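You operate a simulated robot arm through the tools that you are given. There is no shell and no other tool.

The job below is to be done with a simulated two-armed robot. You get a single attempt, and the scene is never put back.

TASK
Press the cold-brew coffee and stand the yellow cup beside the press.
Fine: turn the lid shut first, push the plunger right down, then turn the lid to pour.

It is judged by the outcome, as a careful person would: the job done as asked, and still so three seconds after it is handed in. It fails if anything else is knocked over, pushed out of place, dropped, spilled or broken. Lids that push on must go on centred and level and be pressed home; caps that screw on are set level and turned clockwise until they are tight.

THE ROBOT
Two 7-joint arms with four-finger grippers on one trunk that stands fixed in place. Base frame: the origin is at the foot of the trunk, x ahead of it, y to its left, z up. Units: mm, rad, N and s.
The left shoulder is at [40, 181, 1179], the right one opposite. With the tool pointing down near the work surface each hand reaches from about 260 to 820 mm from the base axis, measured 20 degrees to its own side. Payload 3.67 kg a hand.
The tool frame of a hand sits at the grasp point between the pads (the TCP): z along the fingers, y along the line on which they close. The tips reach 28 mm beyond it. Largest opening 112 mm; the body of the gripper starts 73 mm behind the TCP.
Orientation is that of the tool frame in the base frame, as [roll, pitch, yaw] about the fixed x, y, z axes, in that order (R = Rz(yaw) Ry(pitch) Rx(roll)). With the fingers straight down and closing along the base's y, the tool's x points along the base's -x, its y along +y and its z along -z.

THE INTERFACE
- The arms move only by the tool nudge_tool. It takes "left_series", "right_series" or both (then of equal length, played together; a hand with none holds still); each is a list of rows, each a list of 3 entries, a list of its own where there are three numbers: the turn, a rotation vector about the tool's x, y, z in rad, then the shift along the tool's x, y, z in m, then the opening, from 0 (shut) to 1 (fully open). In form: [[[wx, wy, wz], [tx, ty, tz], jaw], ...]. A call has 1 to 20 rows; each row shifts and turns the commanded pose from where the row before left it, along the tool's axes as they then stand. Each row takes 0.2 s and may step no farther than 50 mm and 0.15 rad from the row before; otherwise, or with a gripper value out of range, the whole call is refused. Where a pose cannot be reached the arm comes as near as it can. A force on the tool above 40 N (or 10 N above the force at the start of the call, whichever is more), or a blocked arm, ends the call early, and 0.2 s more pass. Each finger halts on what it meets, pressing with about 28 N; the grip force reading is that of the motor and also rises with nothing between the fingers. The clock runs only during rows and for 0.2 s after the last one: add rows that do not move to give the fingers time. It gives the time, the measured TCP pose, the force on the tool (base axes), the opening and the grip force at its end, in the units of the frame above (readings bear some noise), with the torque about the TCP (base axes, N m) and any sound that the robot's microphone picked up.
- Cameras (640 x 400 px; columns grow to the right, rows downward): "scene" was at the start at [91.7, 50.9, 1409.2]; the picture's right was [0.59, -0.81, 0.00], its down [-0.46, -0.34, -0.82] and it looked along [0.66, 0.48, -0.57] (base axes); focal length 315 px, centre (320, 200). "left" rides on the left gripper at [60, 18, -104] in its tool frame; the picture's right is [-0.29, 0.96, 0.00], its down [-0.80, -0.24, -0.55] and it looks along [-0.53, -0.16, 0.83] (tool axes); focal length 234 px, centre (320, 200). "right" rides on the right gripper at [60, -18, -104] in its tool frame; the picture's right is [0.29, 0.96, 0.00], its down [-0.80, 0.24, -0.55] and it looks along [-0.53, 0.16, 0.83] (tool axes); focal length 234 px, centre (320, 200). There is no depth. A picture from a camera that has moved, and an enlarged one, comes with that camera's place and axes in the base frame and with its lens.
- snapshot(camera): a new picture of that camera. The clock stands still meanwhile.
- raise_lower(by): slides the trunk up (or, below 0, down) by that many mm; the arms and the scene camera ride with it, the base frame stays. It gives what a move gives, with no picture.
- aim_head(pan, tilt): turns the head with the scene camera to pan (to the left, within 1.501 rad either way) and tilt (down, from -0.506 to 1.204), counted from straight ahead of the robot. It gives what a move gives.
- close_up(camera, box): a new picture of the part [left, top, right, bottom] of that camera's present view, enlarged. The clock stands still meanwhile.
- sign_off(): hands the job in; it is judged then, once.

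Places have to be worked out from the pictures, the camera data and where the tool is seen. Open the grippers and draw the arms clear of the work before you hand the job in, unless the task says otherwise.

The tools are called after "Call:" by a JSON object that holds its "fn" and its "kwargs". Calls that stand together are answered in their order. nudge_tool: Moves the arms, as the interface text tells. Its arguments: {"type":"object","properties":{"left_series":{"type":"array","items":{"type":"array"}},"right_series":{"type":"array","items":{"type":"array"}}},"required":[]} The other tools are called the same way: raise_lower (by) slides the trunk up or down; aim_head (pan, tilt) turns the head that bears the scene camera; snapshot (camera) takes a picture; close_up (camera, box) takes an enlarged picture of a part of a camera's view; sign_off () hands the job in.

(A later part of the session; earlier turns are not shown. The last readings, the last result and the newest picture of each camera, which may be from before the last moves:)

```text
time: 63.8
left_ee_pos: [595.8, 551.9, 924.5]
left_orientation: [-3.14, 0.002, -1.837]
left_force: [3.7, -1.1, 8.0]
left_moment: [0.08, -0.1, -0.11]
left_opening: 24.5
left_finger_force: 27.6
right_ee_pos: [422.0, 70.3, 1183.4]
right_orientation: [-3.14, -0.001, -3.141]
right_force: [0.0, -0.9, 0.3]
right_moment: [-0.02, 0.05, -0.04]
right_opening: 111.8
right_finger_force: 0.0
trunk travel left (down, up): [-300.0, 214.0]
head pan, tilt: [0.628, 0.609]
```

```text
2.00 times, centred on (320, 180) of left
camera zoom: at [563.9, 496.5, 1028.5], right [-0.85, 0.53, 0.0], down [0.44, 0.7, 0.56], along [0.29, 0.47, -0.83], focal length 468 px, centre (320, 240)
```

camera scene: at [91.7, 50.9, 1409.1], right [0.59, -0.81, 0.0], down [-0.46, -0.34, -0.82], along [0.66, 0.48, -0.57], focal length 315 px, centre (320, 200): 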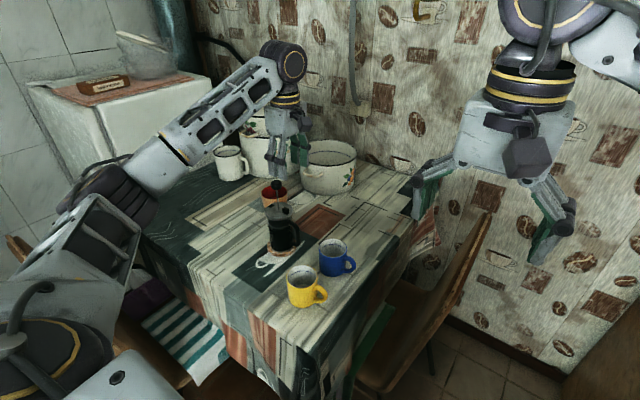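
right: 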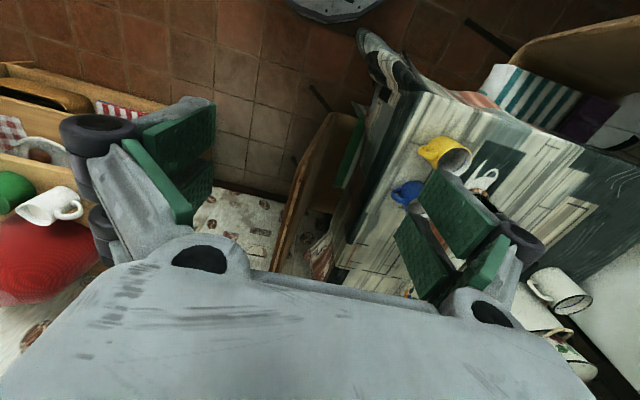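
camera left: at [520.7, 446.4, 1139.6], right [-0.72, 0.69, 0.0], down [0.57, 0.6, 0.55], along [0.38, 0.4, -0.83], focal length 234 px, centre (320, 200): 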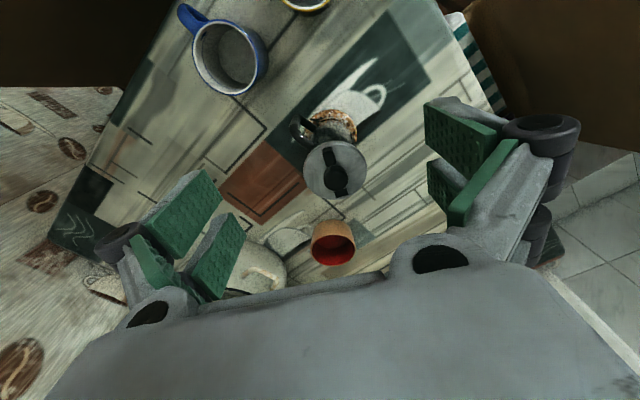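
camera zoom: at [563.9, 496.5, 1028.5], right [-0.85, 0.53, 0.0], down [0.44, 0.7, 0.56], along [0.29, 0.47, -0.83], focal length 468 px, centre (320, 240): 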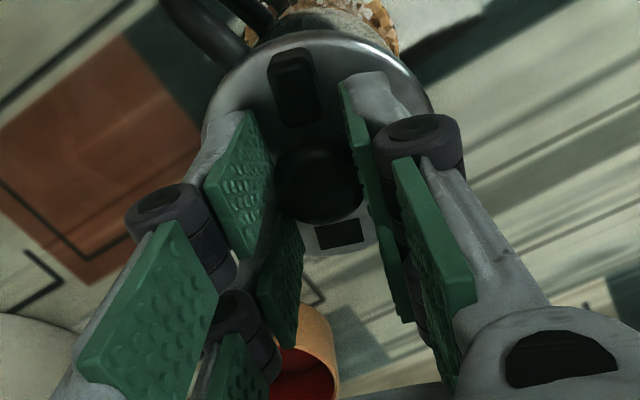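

Lid, knob and pot all turned together this time, so something couples them here. I remove the vertical load (release, re-grip at neutral height) and test a small clockwise turn to learn whether it is friction or a stop.

Call:
{"fn": "nudge_tool", "kwargs": {"left_series": [[[0, 0, 0], [0, 0, 0], 0.35], [[0, 0, 0], [0, 0, -0.002], 0.35], [[0, 0, 0], [0, 0, 0], 0.1], [[0, 0, 0], [0, 0, 0], 0.1], [[0, 0, 0.05], [0, 0, 0], 0.1], [[0, 0, 0.05], [0, 0, 0], 0.1], [[0, 0, 0.05], [0, 0, 0], 0.1], [[0, 0, 0.05], [0, 0, 0], 0.1]]}}

Call:
{"fn": "close_up", "kwargs": {"camera": "scene", "box": [265, 205, 315, 255]}}

Call:
{"fn": "close_up", "kwargs": {"camera": "left", "box": [230, 80, 410, 280]}}

```text
time: 65.6
left_ee_pos: [596.2, 551.4, 926.5]
left_orientation: [3.139, 0.003, -2.039]
left_force: [-1.2, 0.5, 0.8]
left_moment: [0.21, -0.21, 0.05]
left_opening: 24.5
left_finger_force: 27.6
right_ee_pos: [422.3, 71.8, 1183.7]
right_orientation: [-3.141, 0.0, 3.14]
right_force: [-0.7, 0.8, -0.7]
right_moment: [0.0, 0.0, 0.02]
right_opening: 112.0
right_finger_force: 0.1
trunk travel left (down, up): [-300.0, 214.0]
head pan, tilt: [0.628, 0.609]
```

```text
8.00 times, centred on (290, 230) of scene
camera zoom: at [91.7, 50.9, 1409.1], right [0.59, -0.81, 0.0], down [-0.46, -0.34, -0.82], along [0.66, 0.48, -0.57], focal length 2521 px, centre (560, -40)
```

zoom: 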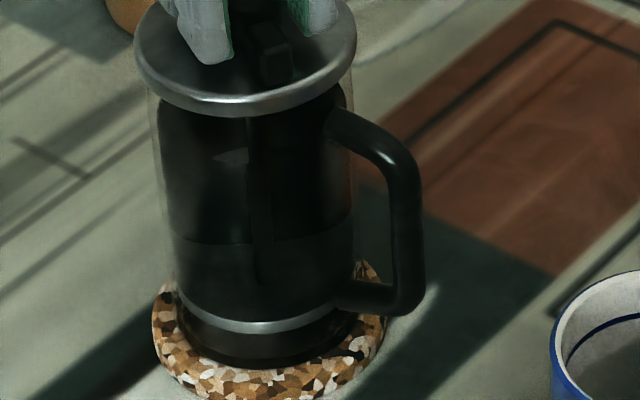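

```text
2.00 times, centred on (320, 180) of left
camera zoom: at [553.3, 505.2, 1029.7], right [-0.72, 0.69, 0.0], down [0.57, 0.6, 0.56], along [0.38, 0.4, -0.83], focal length 468 px, centre (320, 240)
```

zoom: 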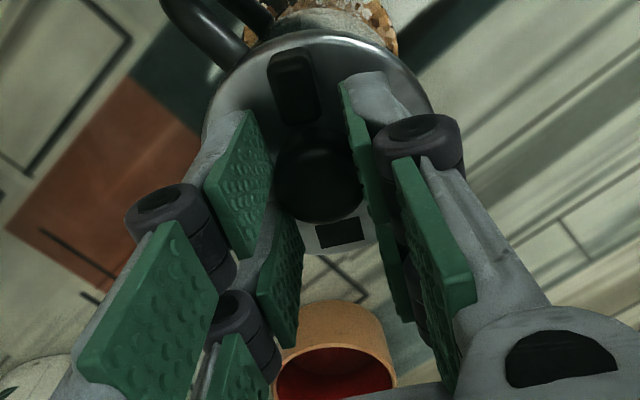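

Turning clockwise drags the pot too, so it is friction, most likely because prongs or grip acted on the knob/plunger. I go back to the tab, standing further out (46 mm) and caging it loosely so that neither knob nor plunger is touched.

Call:
{"fn": "nudge_tool", "kwargs": {"left_series": [[[0, 0, 0], [0, 0, 0], 0.3], [[0, 0, 0], [0, 0, 0], 0.5], [[0, 0, 0], [0, 0, -0.03], 0.5], [[0, 0, 0], [0, 0, -0.025], 0.5], [[0, 0, 0], [0.024, 0, 0], 0.5], [[0, 0, 0], [0.022, 0, 0], 0.4], [[0, 0, 0], [0, 0, 0.03], 0.4], [[0, 0, 0], [0, 0, 0.02], 0.4], [[0, 0, 0], [0, 0, 0.004], 0.4]]}}

Call:
{"fn": "close_up", "kwargs": {"camera": "left", "box": [230, 80, 410, 280]}}

Call:
{"fn": "close_up", "kwargs": {"camera": "scene", "box": [265, 175, 315, 255]}}

```text
time: 67.6
left_ee_pos: [573.7, 510.3, 928.3]
left_orientation: [3.141, 0.002, -2.038]
left_force: [0.5, -0.7, 0.3]
left_moment: [0.03, 0.02, 0.0]
left_opening: 44.7
left_finger_force: 0.0
right_ee_pos: [422.7, 72.8, 1183.1]
right_orientation: [-3.14, 0.001, -3.142]
right_force: [-0.1, -0.3, -0.2]
right_moment: [0.01, 0.0, 0.01]
right_opening: 111.9
right_finger_force: 0.1
trunk travel left (down, up): [-300.0, 214.0]
head pan, tilt: [0.628, 0.609]
```

```text
2.00 times, centred on (320, 180) of left
camera zoom: at [532.5, 464.0, 1031.3], right [-0.72, 0.69, 0.0], down [0.57, 0.6, 0.56], along [0.38, 0.4, -0.83], focal length 468 px, centre (320, 240)
```

zoom: 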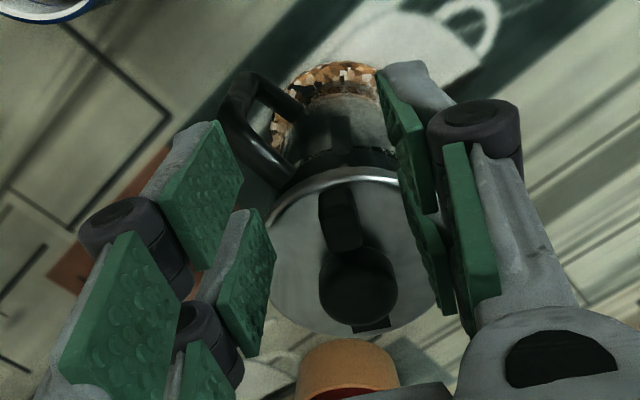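

```text
5.00 times, centred on (290, 215) of scene
camera zoom: at [91.5, 50.8, 1409.2], right [0.59, -0.81, 0.0], down [-0.46, -0.34, -0.82], along [0.66, 0.48, -0.57], focal length 1576 px, centre (470, 125)
```

zoom: 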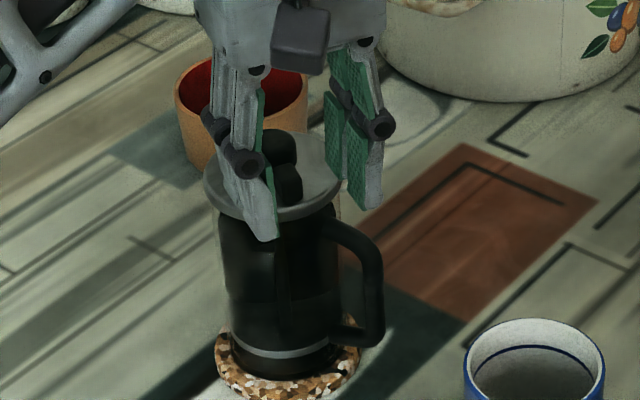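

The tab is at tool x≈−18, y≈0. I cage it loosely (about 17 mm), lower 3 mm and push it counter-clockwise slowly.

Call:
{"fn": "nudge_tool", "kwargs": {"left_series": [[[0, 0, 0], [0, 0, 0.003], 0.2], [[0, 0, 0], [0, 0, 0], 0.15], [[0, 0, 0], [0, 0, 0], 0.15], [[0, 0, -0.05], [-5.7e-05, -0.002274, 0], 0.15], [[0, 0, -0.05], [-5.7e-05, -0.002274, 0], 0.15], [[0, 0, -0.05], [-5.7e-05, -0.002274, 0], 0.15], [[0, 0, -0.05], [-5.7e-05, -0.002274, 0], 0.15], [[0, 0, -0.05], [-5.7e-05, -0.002274, 0], 0.15]]}}

Call:
{"fn": "close_up", "kwargs": {"camera": "left", "box": [230, 80, 410, 280]}}

Call:
{"fn": "close_up", "kwargs": {"camera": "scene", "box": [265, 205, 315, 255]}}

```text
time: 69.4
left_ee_pos: [585.6, 506.7, 924.1]
left_orientation: [3.14, 0.004, -1.788]
left_force: [-0.4, -0.2, -0.2]
left_moment: [0.01, -0.01, -0.02]
left_opening: 17.1
left_finger_force: 0.3
right_ee_pos: [421.3, 71.4, 1182.8]
right_orientation: [3.139, 0.0, -3.141]
right_force: [0.1, 0.3, 0.9]
right_moment: [0.0, -0.03, 0.05]
right_opening: 112.0
right_finger_force: 0.0
trunk travel left (down, up): [-300.0, 214.0]
head pan, tilt: [0.628, 0.609]
```

```text
2.00 times, centred on (320, 180) of left
camera zoom: at [556.2, 451.2, 1027.4], right [-0.87, 0.49, 0.0], down [0.41, 0.72, 0.56], along [0.27, 0.49, -0.83], focal length 468 px, centre (320, 240)
```

zoom: 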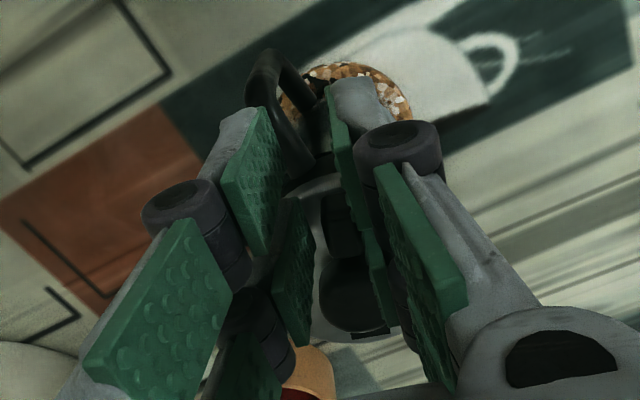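

```text
8.00 times, centred on (290, 230) of scene
camera zoom: at [91.8, 50.7, 1409.1], right [0.59, -0.81, 0.0], down [-0.46, -0.34, -0.82], along [0.66, 0.48, -0.57], focal length 2521 px, centre (560, -40)
```

zoom: 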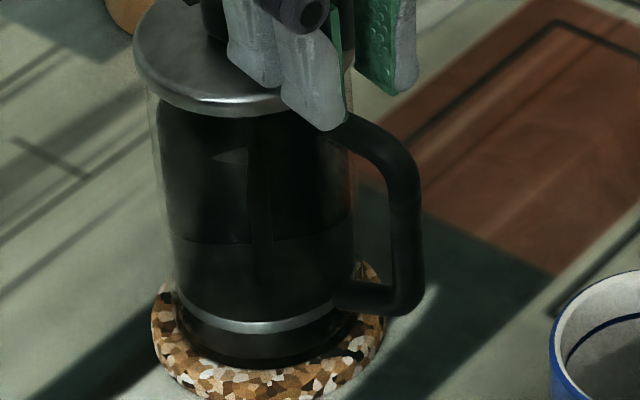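

The handle stayed exactly in place and the lid moved alone. I continue the loose push.

Call:
{"fn": "nudge_tool", "kwargs": {"left_series": [[[0, 0, -0.05], [-5.7e-05, -0.002274, 0], 0.15], [[0, 0, -0.05], [-5.7e-05, -0.002274, 0], 0.15], [[0, 0, -0.05], [-5.7e-05, -0.002274, 0], 0.15], [[0, 0, -0.05], [-5.7e-05, -0.002274, 0], 0.15], [[0, 0, -0.05], [-5.7e-05, -0.002274, 0], 0.15]]}}

Call:
{"fn": "close_up", "kwargs": {"camera": "left", "box": [230, 80, 410, 280]}}

Call:
{"fn": "close_up", "kwargs": {"camera": "scene", "box": [265, 175, 315, 255]}}

```text
time: 70.6
left_ee_pos: [597.2, 505.9, 924.0]
left_orientation: [3.141, 0.003, -1.539]
left_force: [0.0, -0.2, -0.3]
left_moment: [0.03, 0.04, -0.01]
left_opening: 17.3
left_finger_force: 0.6
right_ee_pos: [422.6, 71.9, 1183.5]
right_orientation: [-3.141, 0.0, -3.141]
right_force: [0.3, -0.8, 0.3]
right_moment: [-0.02, 0.02, -0.01]
right_opening: 112.1
right_finger_force: 0.0
trunk travel left (down, up): [-300.0, 214.0]
head pan, tilt: [0.628, 0.609]
```

```text
2.00 times, centred on (320, 180) of left
camera zoom: at [582.6, 444.8, 1027.9], right [-0.97, 0.26, 0.0], down [0.21, 0.8, 0.56], along [0.14, 0.54, -0.83], focal length 468 px, centre (320, 240)
```

zoom: 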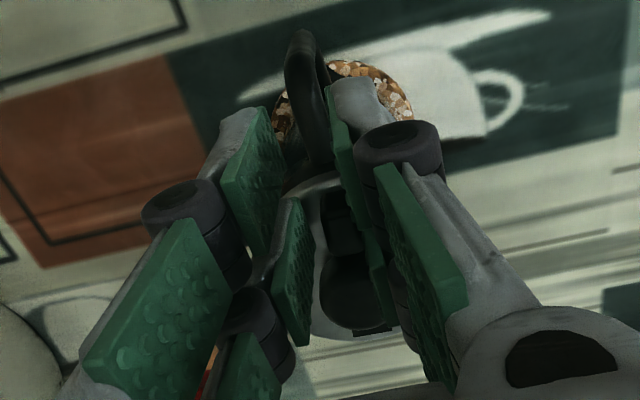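

```text
5.00 times, centred on (290, 215) of scene
camera zoom: at [91.7, 50.8, 1409.2], right [0.59, -0.81, 0.0], down [-0.46, -0.34, -0.82], along [0.66, 0.48, -0.57], focal length 1576 px, centre (470, 125)
```

zoom: 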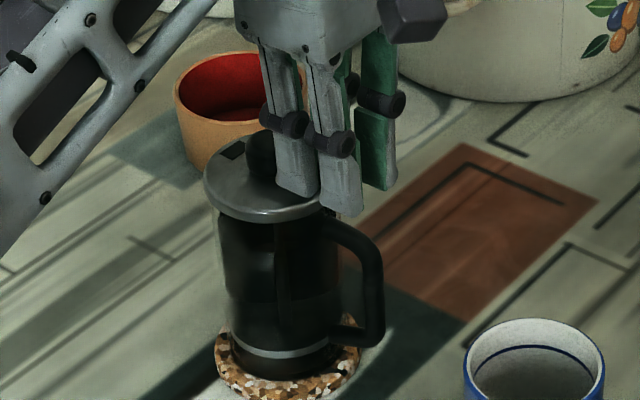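

The handle still hasn't moved; the mark is now at ≈90.5° and the spout line at ≈94°. I nudge a touch further, then release and rise to check the alignment from above.

Call:
{"fn": "nudge_tool", "kwargs": {"left_series": [[[0, 0, -0.03], [-2e-05, -0.001365, 0], 0.15], [[0, 0, -0.025], [-2e-05, -0.001138, 0], 0.15], [[0, 0, 0], [0, 0.001, 0], 0.2], [[0, 0, 0], [0, 0, 0], 0.4], [[0, 0, 0], [0.005, 0, -0.03], 0.5], [[0, 0, 0], [0.01, 0, -0.04], 0.8], [[0, 0, 0], [0.01, 0, -0.045], 1], [[0, 0, 0], [0, 0, 0], 1]]}}

Call:
{"fn": "snapshot", "kwargs": {"camera": "left"}}

Call:
{"fn": "close_up", "kwargs": {"camera": "scene", "box": [255, 170, 325, 260]}}

```text
time: 72.4
left_ee_pos: [599.9, 483.1, 1037.2]
left_orientation: [3.141, 0.002, -1.484]
left_force: [1.2, 0.7, 0.8]
left_moment: [0.01, 0.01, -0.01]
left_opening: 112.2
left_finger_force: 0.1
right_ee_pos: [424.0, 72.0, 1183.2]
right_orientation: [3.141, 0.001, 3.141]
right_force: [1.1, 1.7, -0.7]
right_moment: [0.01, 0.01, 0.03]
right_opening: 112.0
right_finger_force: 0.1
trunk travel left (down, up): [-300.0, 214.0]
head pan, tilt: [0.628, 0.609]
```

```text
taken
camera left: at [588.9, 420.8, 1141.1], right [-0.98, 0.2, 0.0], down [0.17, 0.81, 0.56], along [0.11, 0.54, -0.83], focal length 234 px, centre (320, 200)
```

left: 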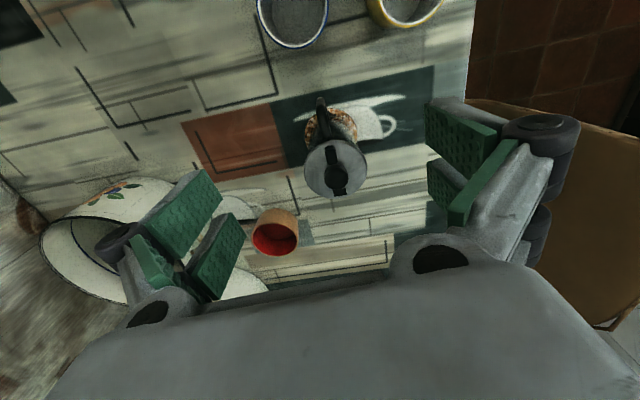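

```text
4.44 times, centred on (290, 215) of scene
camera zoom: at [92.1, 51.4, 1409.0], right [0.59, -0.81, 0.0], down [-0.46, -0.34, -0.82], along [0.66, 0.48, -0.57], focal length 1401 px, centre (453, 133)
```

zoom: 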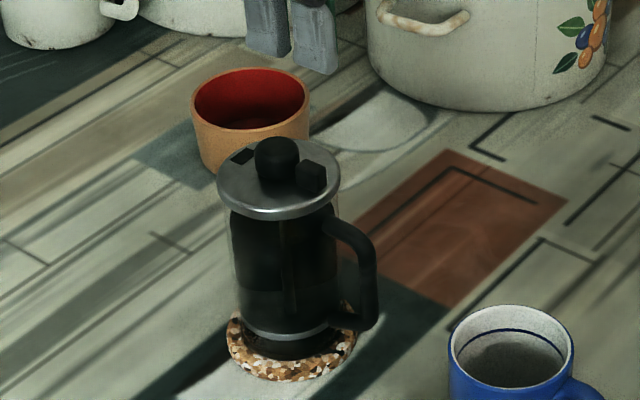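

Call:
{"fn": "close_up", "kwargs": {"camera": "left", "box": [290, 90, 390, 210]}}

Call:
{"fn": "close_up", "kwargs": {"camera": "scene", "box": [262, 188, 322, 258]}}

```text
3.33 times, centred on (340, 150) of left
camera zoom: at [588.9, 420.8, 1141.1], right [-0.98, 0.2, 0.0], down [0.17, 0.81, 0.56], along [0.11, 0.54, -0.83], focal length 781 px, centre (253, 367)
```

zoom: 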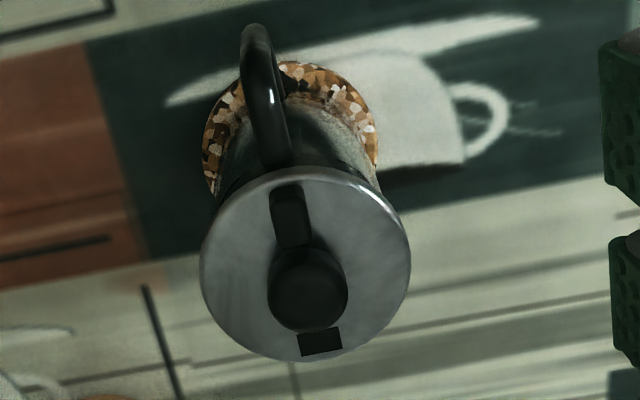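

```text
5.71 times, centred on (292, 223) of scene
camera zoom: at [92.1, 51.4, 1409.0], right [0.59, -0.81, 0.0], down [-0.46, -0.34, -0.82], along [0.66, 0.48, -0.57], focal length 1801 px, centre (480, 69)
```

zoom: 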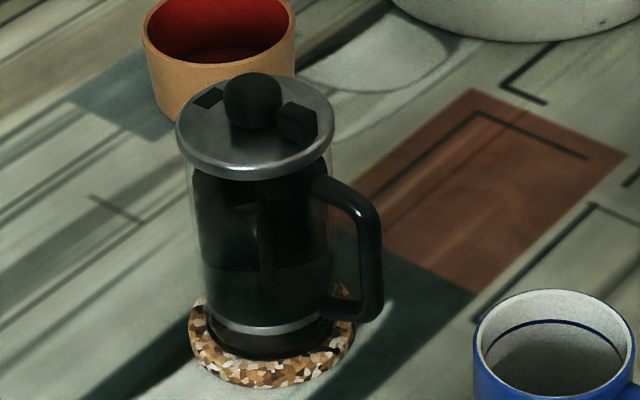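

Tab, knob, mark and handle are now in one line (mark ≈91.5°, spout ≈92.5°): the lid is at pour and the plunger is down. Next the yellow cup: I take close views of it to place its body and handle.

Call:
{"fn": "close_up", "kwargs": {"camera": "scene", "box": [270, 235, 370, 325]}}

Call:
{"fn": "close_up", "kwargs": {"camera": "right", "box": [400, 110, 540, 230]}}

Call:
{"fn": "snapshot", "kwargs": {"camera": "scene"}}

```text
4.44 times, centred on (320, 280) of scene
camera zoom: at [92.1, 51.4, 1409.0], right [0.59, -0.81, 0.0], down [-0.46, -0.34, -0.82], along [0.66, 0.48, -0.57], focal length 1401 px, centre (320, -156)
```

zoom: 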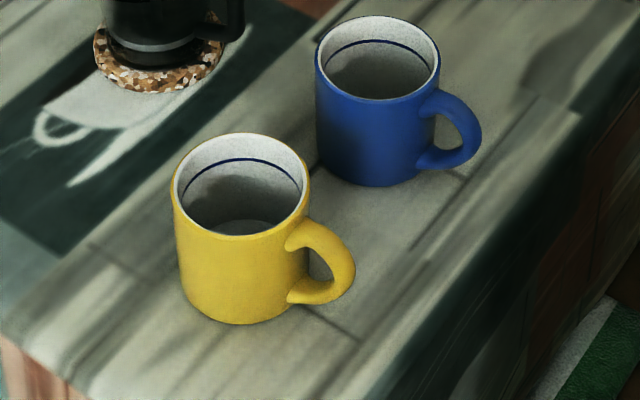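

```text
3.33 times, centred on (470, 170) of right
camera zoom: at [362.5, 53.8, 1287.2], right [-0.29, 0.96, 0.0], down [0.8, 0.24, 0.55], along [0.53, 0.16, -0.83], focal length 781 px, centre (-180, 300)
```

zoom: 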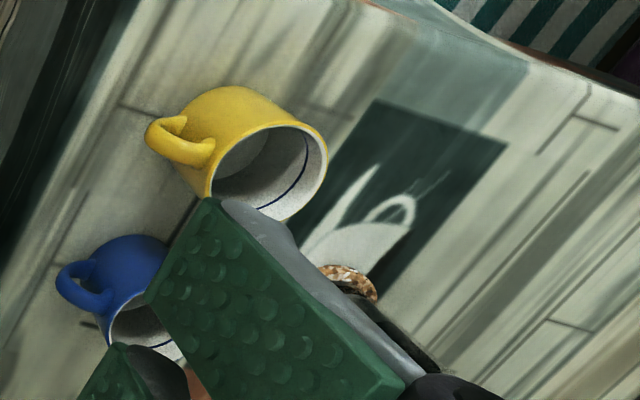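

```text
taken
camera scene: at [92.1, 51.4, 1409.0], right [0.59, -0.81, 0.0], down [-0.46, -0.34, -0.82], along [0.66, 0.48, -0.57], focal length 315 px, centre (320, 200)
```

scene: 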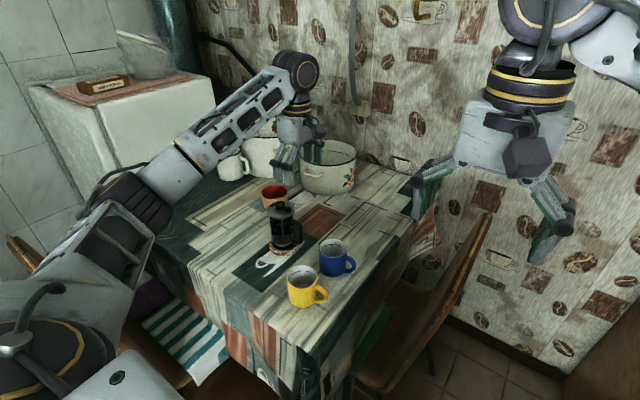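

The yellow cup stands at about (485, 390), rim z≈824, handle pointing roughly −y (≈−80°). I bring the left hand to a viewing pose over it, fingers closing along x.

Call:
{"fn": "nudge_tool", "kwargs": {"left_series": [[[0, 0, 0.0174], [0.0282, 0.0286, 0], 0.85], [[0, 0, 0.0174], [0.0282, 0.0286, 0.01], 0.85], [[0, 0, 0.0174], [0.0282, 0.0286, 0.02], 0.85], [[0, 0, 0.0174], [0.0282, 0.0286, 0.022], 0.85], [[0, 0, 0.0174], [0.0282, 0.0286, 0.025], 0.85], [[0, 0, 0], [0, 0, 0], 0.85]]}}

Call:
{"fn": "snapshot", "kwargs": {"camera": "left"}}

Call:
{"fn": "snapshot", "kwargs": {"camera": "scene"}}

```text
time: 73.8
left_ee_pos: [464.7, 336.7, 960.1]
left_orientation: [3.141, 0.004, -1.573]
left_force: [1.1, 0.4, -0.7]
left_moment: [0.02, 0.03, -0.01]
left_opening: 95.3
left_finger_force: 0.0
right_ee_pos: [421.4, 71.2, 1183.3]
right_orientation: [3.141, 0.0, -3.141]
right_force: [-0.1, 0.5, 0.1]
right_moment: [0.01, 0.0, -0.04]
right_opening: 111.9
right_finger_force: 0.1
trunk travel left (down, up): [-300.0, 214.0]
head pan, tilt: [0.628, 0.609]
```

```text
taken
camera left: at [448.5, 274.1, 1063.5], right [-0.96, 0.29, 0.0], down [0.24, 0.8, 0.56], along [0.16, 0.53, -0.83], focal length 234 px, centre (320, 200)
```

left: 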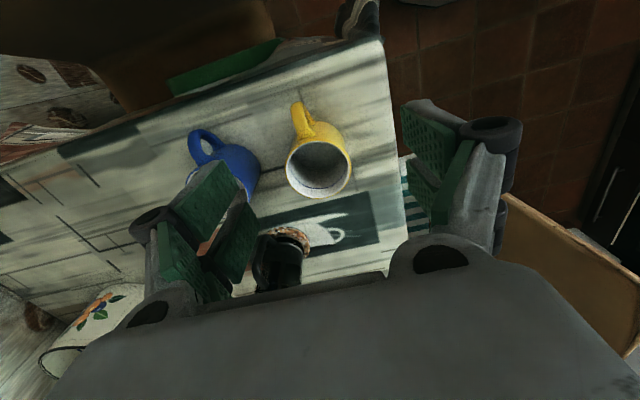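

```text
taken
camera scene: at [92.0, 51.0, 1409.1], right [0.59, -0.81, 0.0], down [-0.46, -0.34, -0.82], along [0.66, 0.48, -0.57], focal length 315 px, centre (320, 200)
```

scene: 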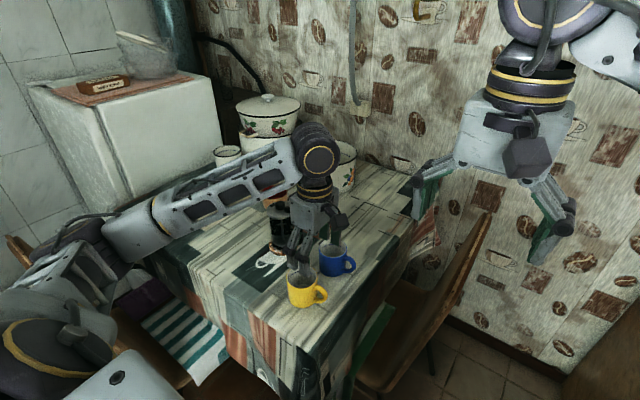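

I zoom on the cup from the hand camera to fix its centre and handle direction.

Call:
{"fn": "close_up", "kwargs": {"camera": "left", "box": [260, 85, 380, 215]}}

```text
3.08 times, centred on (320, 150) of left
camera zoom: at [448.5, 274.1, 1063.5], right [-0.96, 0.29, 0.0], down [0.24, 0.8, 0.56], along [0.16, 0.53, -0.83], focal length 720 px, centre (320, 354)
```

zoom: 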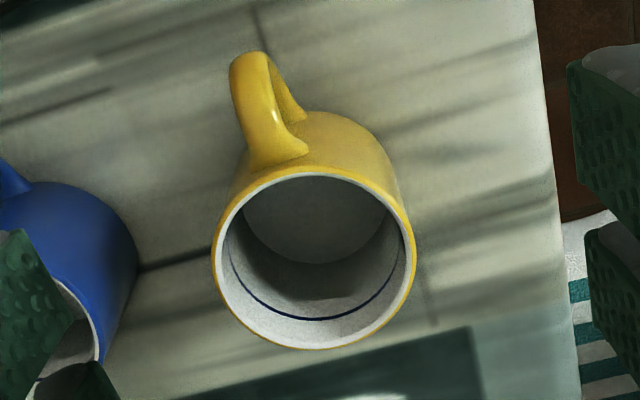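

Cup centre ≈(485, 388.5), rim 76 mm across, handle at ≈−85°. I move over it and lower to just around the rim, then check clearance.

Call:
{"fn": "nudge_tool", "kwargs": {"left_series": [[[0, 0, 0], [-0.0259, -0.0102, 0], 0.85], [[0, 0, 0], [-0.0259, -0.0102, 0], 0.85], [[0, 0, 0], [0, 0, 0.04], 0.85], [[0, 0, 0], [0, 0, 0.035], 0.85], [[0, 0, 0], [0, 0, 0.02], 0.85], [[0, 0, 0], [0, 0, 0], 0.85]]}}

Call:
{"fn": "snapshot", "kwargs": {"camera": "left"}}

Call:
{"fn": "close_up", "kwargs": {"camera": "scene", "box": [260, 200, 380, 320]}}

```text
time: 75.2
left_ee_pos: [485.6, 385.5, 867.6]
left_orientation: [3.138, 0.005, -1.573]
left_force: [-0.6, -0.3, -0.4]
left_moment: [0.0, -0.02, -0.02]
left_opening: 95.1
left_finger_force: 0.1
right_ee_pos: [423.1, 71.5, 1184.0]
right_orientation: [-3.141, -0.001, -3.141]
right_force: [-0.3, 0.0, 0.4]
right_moment: [0.0, 0.02, 0.02]
right_opening: 111.8
right_finger_force: 0.0
trunk travel left (down, up): [-300.0, 214.0]
head pan, tilt: [0.628, 0.609]
```

```text
taken
camera left: at [469.5, 324.1, 970.9], right [-0.96, 0.29, 0.0], down [0.24, 0.79, 0.56], along [0.16, 0.53, -0.83], focal length 234 px, centre (320, 200)
```

left: 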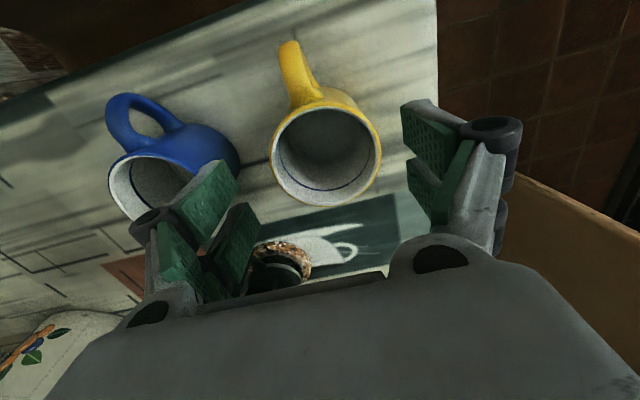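

```text
3.33 times, centred on (320, 260) of scene
camera zoom: at [91.6, 50.8, 1409.2], right [0.59, -0.81, 0.0], down [-0.46, -0.34, -0.82], along [0.66, 0.48, -0.57], focal length 1050 px, centre (320, 0)
```

zoom: 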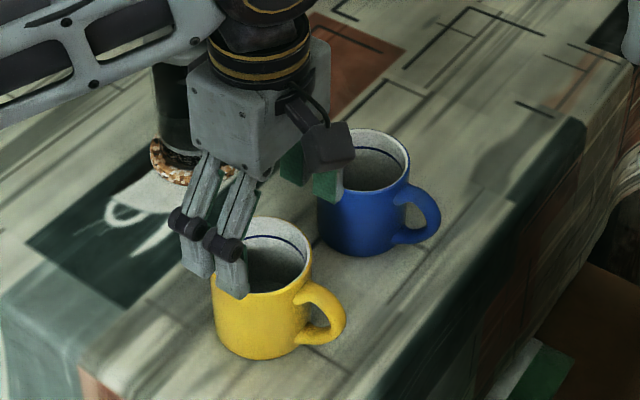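

The cup is centred between the fingers with room to the blue cup. I descend to mid-height of the cup and close.

Call:
{"fn": "nudge_tool", "kwargs": {"left_series": [[[0, 0, 0], [0, 0, 0.03], 0.85], [[0, 0, 0], [0, 0, 0.028], 0.85], [[0, 0, 0], [0, 0, 0.014], 0.85], [[0, 0, 0], [0, 0, 0], 0.75], [[0, 0, 0], [0, 0, 0], 0.6], [[0, 0, 0], [0, 0, 0], 0.4], [[0, 0, 0], [0, 0, 0], 0.4]]}}

Call:
{"fn": "close_up", "kwargs": {"camera": "scene", "box": [260, 200, 380, 320]}}

Call:
{"fn": "snapshot", "kwargs": {"camera": "left"}}

```text
time: 76.8
left_ee_pos: [485.8, 385.6, 795.9]
left_orientation: [3.14, 0.003, -1.572]
left_force: [0.6, 0.0, 0.4]
left_moment: [0.01, 0.03, -0.06]
left_opening: 75.8
left_finger_force: 28.5
right_ee_pos: [423.9, 71.6, 1182.7]
right_orientation: [-3.142, 0.001, -3.14]
right_force: [1.0, 0.3, 0.5]
right_moment: [-0.04, 0.0, -0.03]
right_opening: 111.8
right_finger_force: 0.1
trunk travel left (down, up): [-300.0, 214.0]
head pan, tilt: [0.628, 0.609]
```

```text
3.33 times, centred on (320, 260) of scene
camera zoom: at [91.9, 50.9, 1409.1], right [0.59, -0.81, 0.0], down [-0.46, -0.34, -0.82], along [0.66, 0.48, -0.57], focal length 1050 px, centre (320, 0)
```

zoom: 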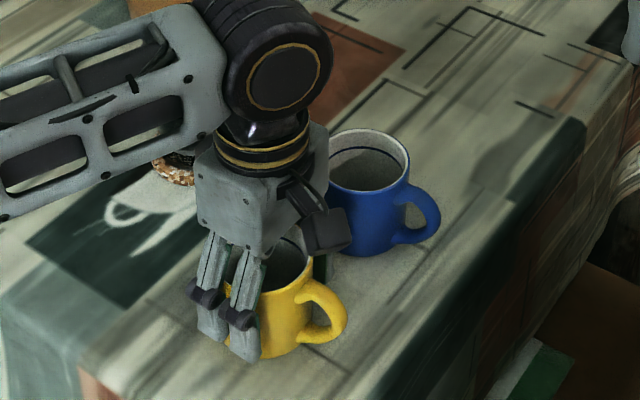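

```text
taken
camera left: at [469.3, 324.9, 898.6], right [-0.96, 0.29, 0.0], down [0.24, 0.8, 0.56], along [0.16, 0.53, -0.83], focal length 234 px, centre (320, 200)
```

left: 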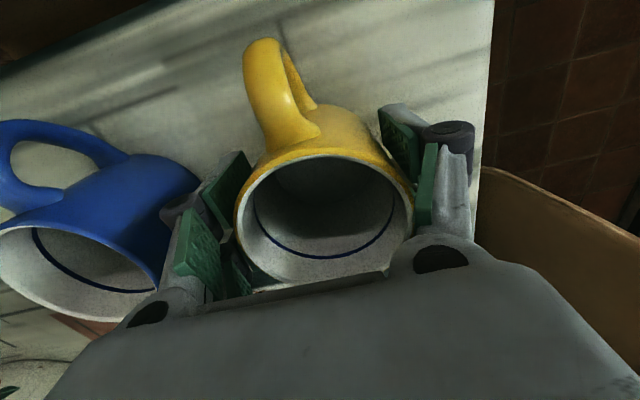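

The cup is firmly held (75.8 mm, 28 N). I lift it straight up 60 mm and check that it hangs level and the blue cup is untouched.

Call:
{"fn": "nudge_tool", "kwargs": {"left_series": [[[0, 0, 0], [0, 0, -0.01], 0.4], [[0, 0, 0], [0, 0, -0.015], 0.4], [[0, 0, 0], [0, 0, -0.02], 0.4], [[0, 0, 0], [0, 0, -0.02], 0.4], [[0, 0, 0], [0, 0, 0], 0.4]]}}

Call:
{"fn": "close_up", "kwargs": {"camera": "scene", "box": [240, 170, 400, 320]}}

```text
time: 78.0
left_ee_pos: [486.3, 385.2, 860.6]
left_orientation: [3.139, 0.004, -1.573]
left_force: [-0.5, -0.1, -1.4]
left_moment: [-0.03, -0.01, -0.02]
left_opening: 75.9
left_finger_force: 27.9
right_ee_pos: [422.8, 71.9, 1184.1]
right_orientation: [3.141, 0.001, -3.141]
right_force: [0.6, -0.1, 0.1]
right_moment: [-0.01, -0.01, -0.02]
right_opening: 112.1
right_finger_force: 0.1
trunk travel left (down, up): [-300.0, 214.0]
head pan, tilt: [0.628, 0.609]
```

```text
2.67 times, centred on (320, 245) of scene
camera zoom: at [92.0, 51.1, 1409.1], right [0.59, -0.81, 0.0], down [-0.46, -0.34, -0.82], along [0.66, 0.48, -0.57], focal length 840 px, centre (320, 80)
```

zoom: 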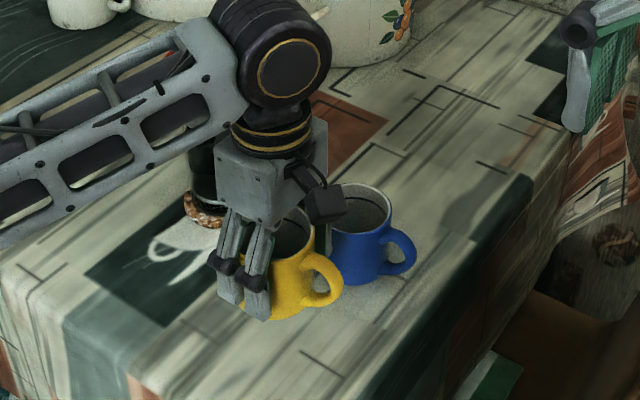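

The cup is up and level. I rotate the hand 90° clockwise so the fingers line up along y and the cup's handle will point toward the robot.

Call:
{"fn": "nudge_tool", "kwargs": {"left_series": [[[0, 0, 0.1428], [0, 0, 0], 0.4], [[0, 0, 0.1428], [0, 0, 0], 0.4], [[0, 0, 0.1428], [0, 0, 0], 0.4], [[0, 0, 0.1428], [0, 0, 0], 0.4], [[0, 0, 0.1428], [0, 0, 0], 0.4], [[0, 0, 0.1428], [0, 0, 0], 0.4], [[0, 0, 0.1428], [0, 0, 0], 0.4], [[0, 0, 0.1428], [0, 0, 0], 0.4], [[0, 0, 0.1428], [0, 0, 0], 0.4], [[0, 0, 0.1428], [0, 0, 0], 0.4], [[0, 0, 0.1428], [0, 0, 0], 0.4]]}}

Call:
{"fn": "snapshot", "kwargs": {"camera": "left"}}

Call:
{"fn": "snapshot", "kwargs": {"camera": "scene"}}

```text
time: 80.4
left_ee_pos: [484.7, 385.5, 859.4]
left_orientation: [3.138, -0.001, 3.139]
left_force: [0.4, -1.1, -1.4]
left_moment: [0.01, 0.0, -0.02]
left_opening: 75.6
left_finger_force: 28.3
right_ee_pos: [423.2, 72.5, 1182.9]
right_orientation: [-3.141, 0.001, -3.141]
right_force: [0.2, 0.4, 0.8]
right_moment: [-0.01, 0.05, -0.03]
right_opening: 112.0
right_finger_force: 0.0
trunk travel left (down, up): [-300.0, 214.0]
head pan, tilt: [0.628, 0.609]
```

```text
taken
camera left: at [426.5, 402.5, 963.3], right [0.29, 0.96, 0.0], down [0.8, -0.24, 0.55], along [0.53, -0.16, -0.83], focal length 234 px, centre (320, 200)
```

left: 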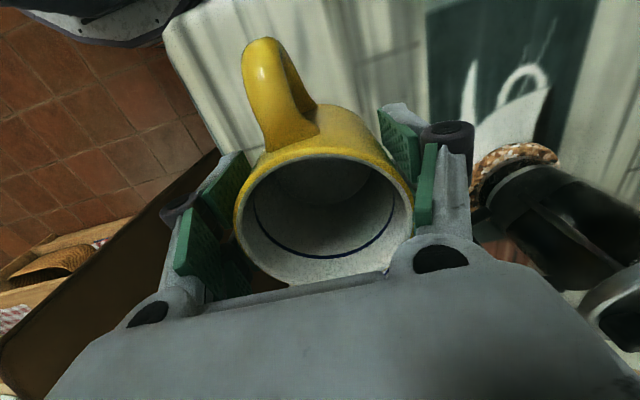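

```text
taken
camera scene: at [91.9, 51.0, 1409.1], right [0.59, -0.81, 0.0], down [-0.46, -0.34, -0.82], along [0.66, 0.48, -0.57], focal length 315 px, centre (320, 200)
```

scene: 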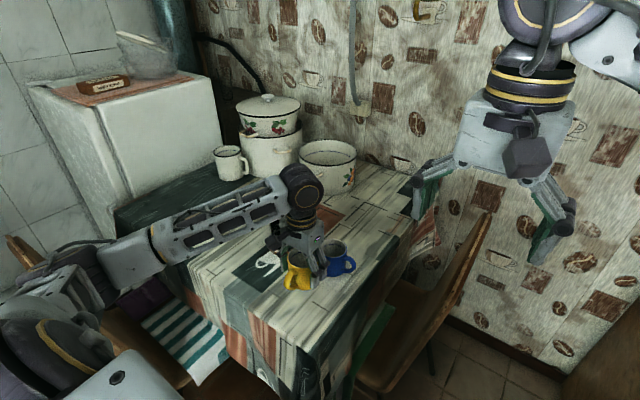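

Now I carry the cup along +y to stand it on the near side of the press, about 105 mm from its axis.

Call:
{"fn": "nudge_tool", "kwargs": {"left_series": [[[0, 0, 0], [-0.0016, 0.0409, 0], 0.4], [[0, 0, 0], [-0.0016, 0.0409, 0], 0.4], [[0, 0, 0], [-0.0016, 0.0409, 0], 0.4], [[0, 0, 0], [-0.0016, 0.0409, 0], 0.4], [[0, 0, 0], [0, 0, 0], 0.4]]}}

Call:
{"fn": "snapshot", "kwargs": {"camera": "left"}}

Call:
{"fn": "close_up", "kwargs": {"camera": "scene", "box": [220, 160, 380, 310]}}

```text
time: 81.6
left_ee_pos: [491.7, 548.6, 859.1]
left_orientation: [3.138, -0.002, 3.14]
left_force: [0.3, 0.2, -2.1]
left_moment: [0.0, 0.01, -0.02]
left_opening: 75.5
left_finger_force: 28.2
right_ee_pos: [423.7, 70.7, 1183.7]
right_orientation: [3.141, 0.001, -3.14]
right_force: [-1.1, 0.4, 0.2]
right_moment: [0.03, 0.04, 0.01]
right_opening: 112.1
right_finger_force: 0.1
trunk travel left (down, up): [-300.0, 214.0]
head pan, tilt: [0.628, 0.609]
```

```text
taken
camera left: at [433.0, 566.3, 963.2], right [0.29, 0.96, 0.0], down [0.8, -0.24, 0.55], along [0.53, -0.16, -0.83], focal length 234 px, centre (320, 200)
```

left: 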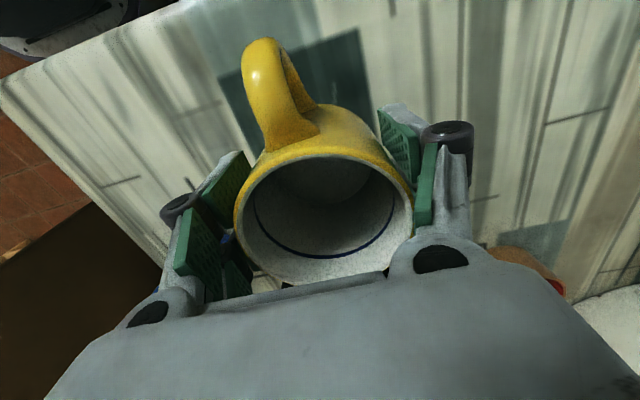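

```text
2.67 times, centred on (300, 235) of scene
camera zoom: at [92.1, 50.3, 1409.1], right [0.59, -0.81, 0.0], down [-0.46, -0.34, -0.82], along [0.66, 0.48, -0.57], focal length 840 px, centre (373, 107)
```

zoom: 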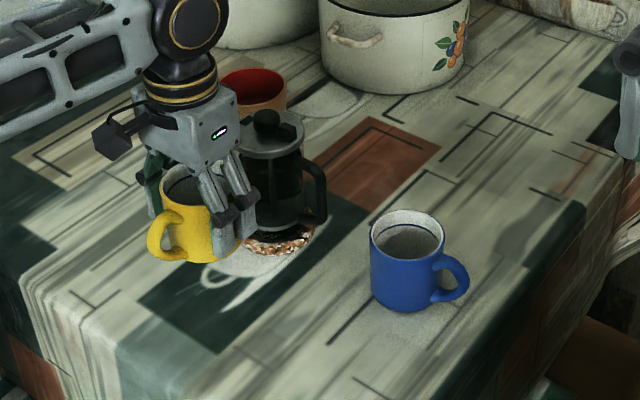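

The cup hangs beside the press with good clearance. I lower it gently to the table.

Call:
{"fn": "nudge_tool", "kwargs": {"left_series": [[[0, 0, 0], [0, 0, 0.025], 0.4], [[0, 0, 0], [0, 0, 0.02], 0.4], [[0, 0, 0], [0, 0, 0.01], 0.4], [[0, 0, 0], [0, 0, 0.005], 0.4], [[0, 0, 0], [0, 0, 0.003], 0.4], [[0, 0, 0], [0, 0, 0.001], 0.4], [[0, 0, 0], [0, 0, 0], 0.4]]}}

Call:
{"fn": "close_up", "kwargs": {"camera": "scene", "box": [220, 180, 340, 300]}}

```text
time: 83.2
left_ee_pos: [490.6, 549.5, 796.3]
left_orientation: [3.14, -0.002, -3.141]
left_force: [0.1, 0.1, -2.0]
left_moment: [0.0, -0.02, 0.01]
left_opening: 75.7
left_finger_force: 27.7
right_ee_pos: [422.5, 71.1, 1183.8]
right_orientation: [-3.14, -0.001, -3.141]
right_force: [0.4, 0.8, 0.2]
right_moment: [0.01, -0.01, 0.02]
right_opening: 111.9
right_finger_force: 0.1
trunk travel left (down, up): [-300.0, 214.0]
head pan, tilt: [0.628, 0.609]
```

```text
3.33 times, centred on (280, 240) of scene
camera zoom: at [91.9, 51.0, 1409.1], right [0.59, -0.81, 0.0], down [-0.46, -0.34, -0.82], along [0.66, 0.48, -0.57], focal length 1050 px, centre (453, 67)
```

zoom: 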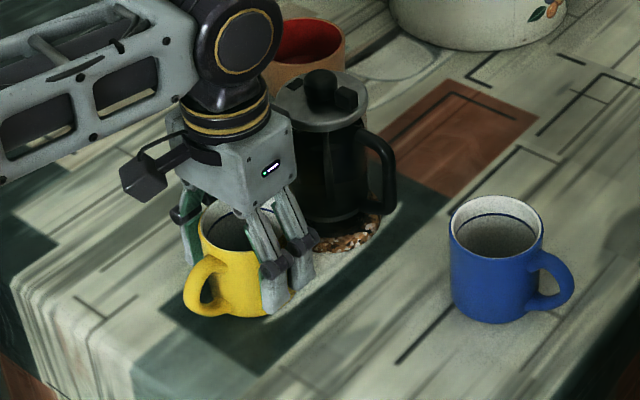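

The weight still hangs on the hand (−2 N), so it is a hair above the table. I lower in 0.7 mm steps until it takes the load.

Call:
{"fn": "nudge_tool", "kwargs": {"left_series": [[[0, 0, 0], [0, 0, 0.0007], 0.4], [[0, 0, 0], [0, 0, 0.0007], 0.4], [[0, 0, 0], [0, 0, 0], 0.4]]}}

```text
time: 84.0
left_ee_pos: [490.8, 550.4, 796.4]
left_orientation: [3.137, -0.002, -3.141]
left_force: [-0.4, 0.1, -1.7]
left_moment: [0.01, -0.01, 0.0]
left_opening: 75.6
left_finger_force: 28.1
right_ee_pos: [423.5, 71.5, 1183.2]
right_orientation: [3.141, 0.001, -3.14]
right_force: [0.0, 0.0, 0.9]
right_moment: [-0.02, 0.04, 0.03]
right_opening: 111.9
right_finger_force: 0.1
trunk travel left (down, up): [-300.0, 214.0]
head pan, tilt: [0.628, 0.609]
```

Call:
{"fn": "nudge_tool", "kwargs": {"left_series": [[[0, 0, 0], [0, 0, 0.001], 0.4], [[0, 0, 0], [0, 0, 0.0005], 0.4], [[0, 0, 0], [0, 0, 0], 0.4]]}}

```text
time: 84.8
left_ee_pos: [490.4, 549.8, 795.0]
left_orientation: [3.137, 0.001, 3.141]
left_force: [0.0, 1.6, 8.7]
left_moment: [-0.21, -0.22, -0.02]
left_opening: 75.5
left_finger_force: 27.7
right_ee_pos: [421.8, 71.6, 1183.4]
right_orientation: [3.14, 0.002, -3.141]
right_force: [-0.3, 1.0, 0.4]
right_moment: [0.03, -0.01, 0.03]
right_opening: 111.9
right_finger_force: 0.1
trunk travel left (down, up): [-300.0, 214.0]
head pan, tilt: [0.628, 0.609]
```

The cup now rests on the table (8.7 N). I ease off half a millimetre and open the fingers slowly, then draw straight up.

Call:
{"fn": "nudge_tool", "kwargs": {"left_series": [[[0, 0, 0], [0, 0, -0.0006], 0.4], [[0, 0, 0], [0, 0, 0], 0.7], [[0, 0, 0], [0, 0, 0], 0.78], [[0, 0, 0], [0, 0, 0], 0.86], [[0, 0, 0], [0, 0, 0], 0.86]]}}

Call:
{"fn": "snapshot", "kwargs": {"camera": "left"}}

Call:
{"fn": "close_up", "kwargs": {"camera": "scene", "box": [220, 180, 340, 300]}}

```text
time: 86.0
left_ee_pos: [491.6, 549.4, 794.5]
left_orientation: [3.138, 0.0, 3.141]
left_force: [-0.3, -0.6, 0.2]
left_moment: [0.03, 0.06, -0.02]
left_opening: 96.3
left_finger_force: 0.1
right_ee_pos: [423.4, 71.0, 1183.1]
right_orientation: [-3.141, 0.0, 3.141]
right_force: [-0.1, -0.8, 0.5]
right_moment: [0.06, 0.0, -0.02]
right_opening: 111.9
right_finger_force: 0.0
trunk travel left (down, up): [-300.0, 214.0]
head pan, tilt: [0.628, 0.609]
```

```text
taken
camera left: at [432.9, 566.0, 898.2], right [0.29, 0.96, 0.0], down [0.8, -0.24, 0.55], along [0.53, -0.16, -0.83], focal length 234 px, centre (320, 200)
```

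left: 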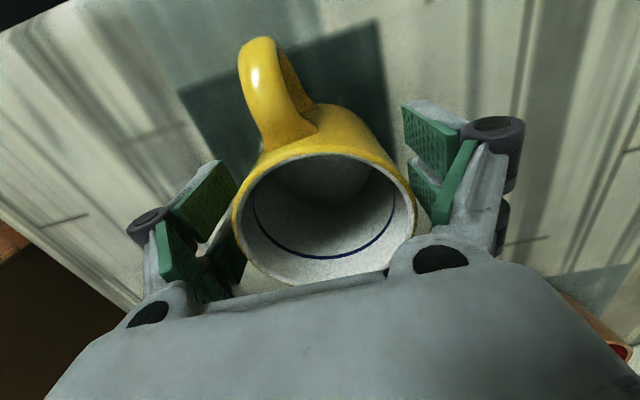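

```text
3.33 times, centred on (280, 240) of scene
camera zoom: at [91.5, 50.7, 1409.2], right [0.59, -0.81, 0.0], down [-0.46, -0.34, -0.82], along [0.66, 0.48, -0.57], focal length 1050 px, centre (453, 67)
```

zoom: 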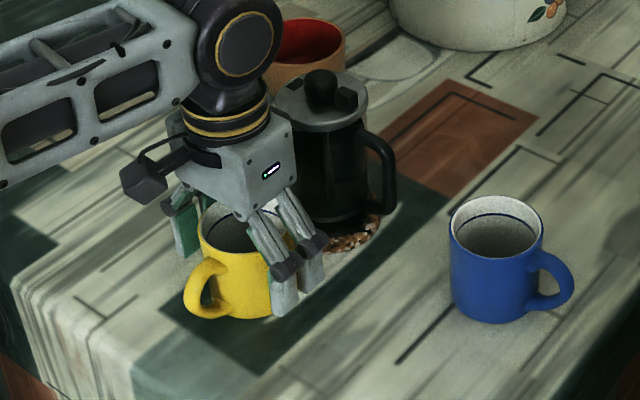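

The cup stands freely. I lift the open hand straight up and clear.

Call:
{"fn": "nudge_tool", "kwargs": {"left_series": [[[0, 0, 0], [0, 0, -0.02], 0.88], [[0, 0, 0], [0, 0, -0.03], 0.88], [[0, 0, 0], [0, 0, -0.04], 0.9], [[0, 0, 0], [0, 0, -0.045], 1], [[0, 0, 0], [0, 0, -0.045], 1], [[0, 0, 0], [0.015, 0, -0.045], 1], [[0, 0, 0], [0.03, 0, -0.03], 1], [[0, 0, 0], [0.03, 0, -0.03], 1], [[0, 0, 0], [0.02, 0, -0.03], 1], [[0, 0, 0], [0, 0, 0], 1]]}}

Call:
{"fn": "snapshot", "kwargs": {"camera": "left"}}

Call:
{"fn": "snapshot", "kwargs": {"camera": "scene"}}

Call:
{"fn": "close_up", "kwargs": {"camera": "scene", "box": [220, 170, 380, 320]}}

```text
time: 88.4
left_ee_pos: [402.6, 548.8, 1173.5]
left_orientation: [3.138, 0.175, 3.14]
left_force: [0.0, 0.2, 0.5]
left_moment: [0.0, 0.01, 0.04]
left_opening: 112.1
left_finger_force: 0.0
right_ee_pos: [422.2, 71.3, 1182.8]
right_orientation: [-3.141, -0.002, 3.139]
right_force: [-0.3, -0.3, -0.1]
right_moment: [-0.01, 0.01, 0.01]
right_opening: 112.3
right_finger_force: 0.0
trunk travel left (down, up): [-300.0, 214.0]
head pan, tilt: [0.628, 0.609]
stopped in row 10 (left hand): the arm was blocked; the commanded pose is now the measured one
```

```text
taken
camera left: at [325.6, 564.9, 1264.9], right [0.29, 0.96, 0.05], down [0.69, -0.24, 0.68], along [0.67, -0.16, -0.73], focal length 234 px, centre (320, 200)
```

left: 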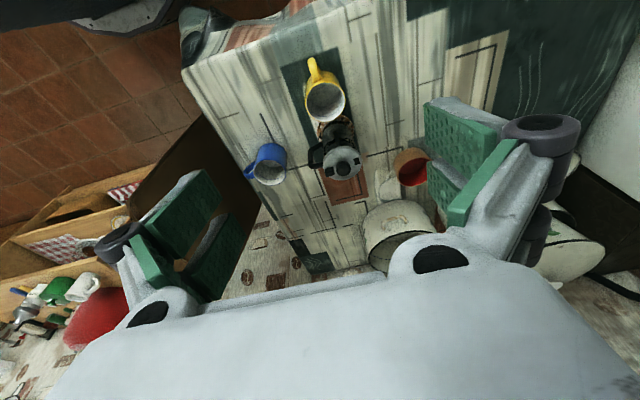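

```text
taken
camera scene: at [91.2, 50.5, 1409.2], right [0.59, -0.81, 0.0], down [-0.46, -0.34, -0.82], along [0.66, 0.48, -0.57], focal length 315 px, centre (320, 200)
```

scene: 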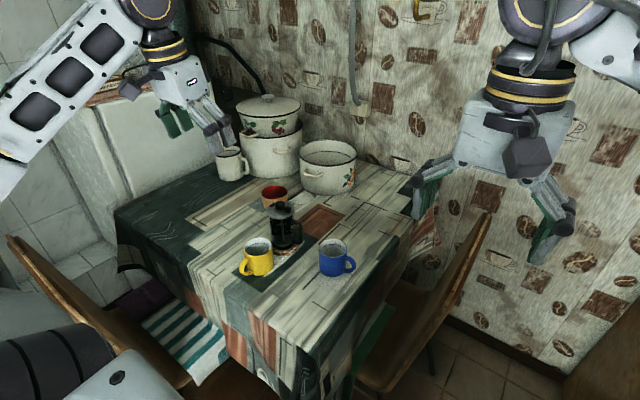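

```text
2.67 times, centred on (300, 245) of scene
camera zoom: at [91.2, 50.5, 1409.2], right [0.59, -0.81, 0.0], down [-0.46, -0.34, -0.82], along [0.66, 0.48, -0.57], focal length 840 px, centre (373, 80)
```

zoom: 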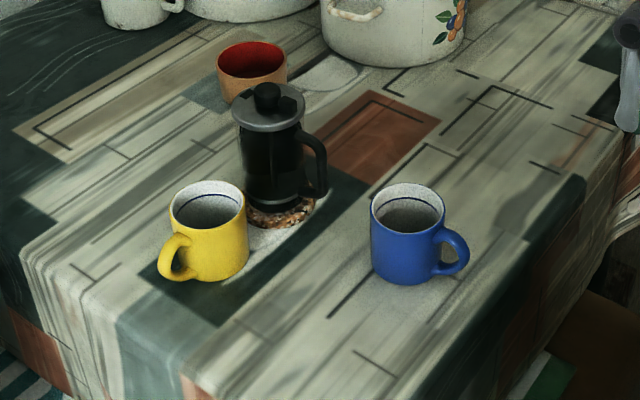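

The hand is clear (it met a joint limit, nothing on the table moved). I verify the final state: lid mark, plunger depth, cup standing.

Call:
{"fn": "close_up", "kwargs": {"camera": "scene", "box": [255, 190, 315, 260]}}

Call:
{"fn": "close_up", "kwargs": {"camera": "left", "box": [290, 50, 400, 200]}}

Call:
{"fn": "close_up", "kwargs": {"camera": "scene", "box": [265, 190, 305, 222]}}

```text
5.71 times, centred on (285, 225) of scene
camera zoom: at [91.2, 50.5, 1409.2], right [0.59, -0.81, 0.0], down [-0.46, -0.34, -0.82], along [0.66, 0.48, -0.57], focal length 1801 px, centre (520, 57)
```

zoom: 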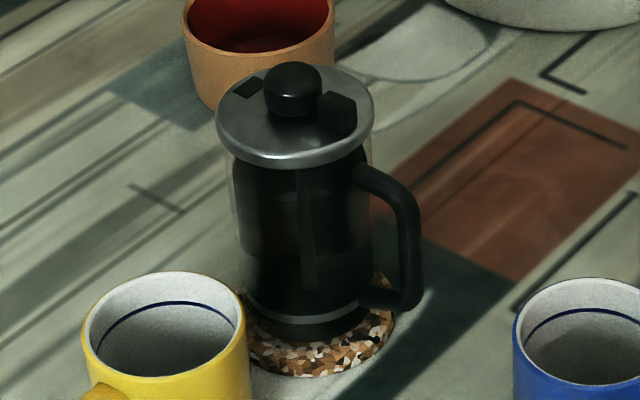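

```text
2.67 times, centred on (345, 125) of left
camera zoom: at [325.6, 564.9, 1264.9], right [0.29, 0.96, 0.05], down [0.69, -0.24, 0.68], along [0.67, -0.16, -0.73], focal length 624 px, centre (253, 400)
```

zoom: 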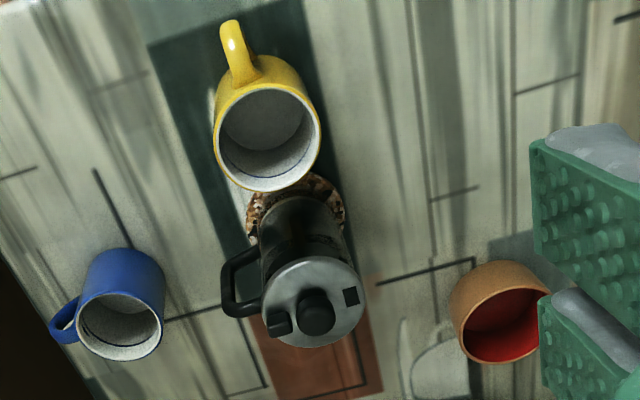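

```text
12.50 times, centred on (285, 206) of scene
camera zoom: at [91.2, 50.5, 1409.2], right [0.59, -0.81, 0.0], down [-0.46, -0.34, -0.82], along [0.66, 0.48, -0.57], focal length 3939 px, centre (758, 125)
```

zoom: 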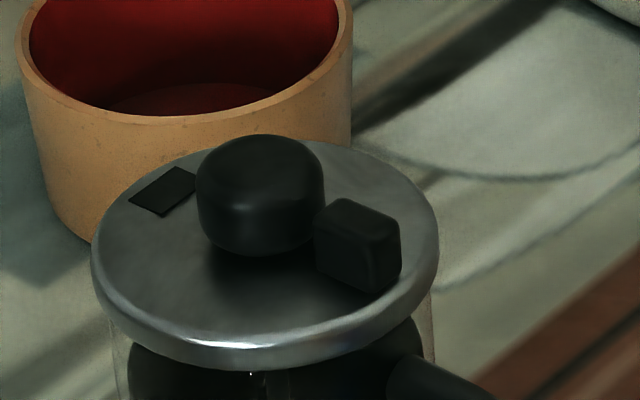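

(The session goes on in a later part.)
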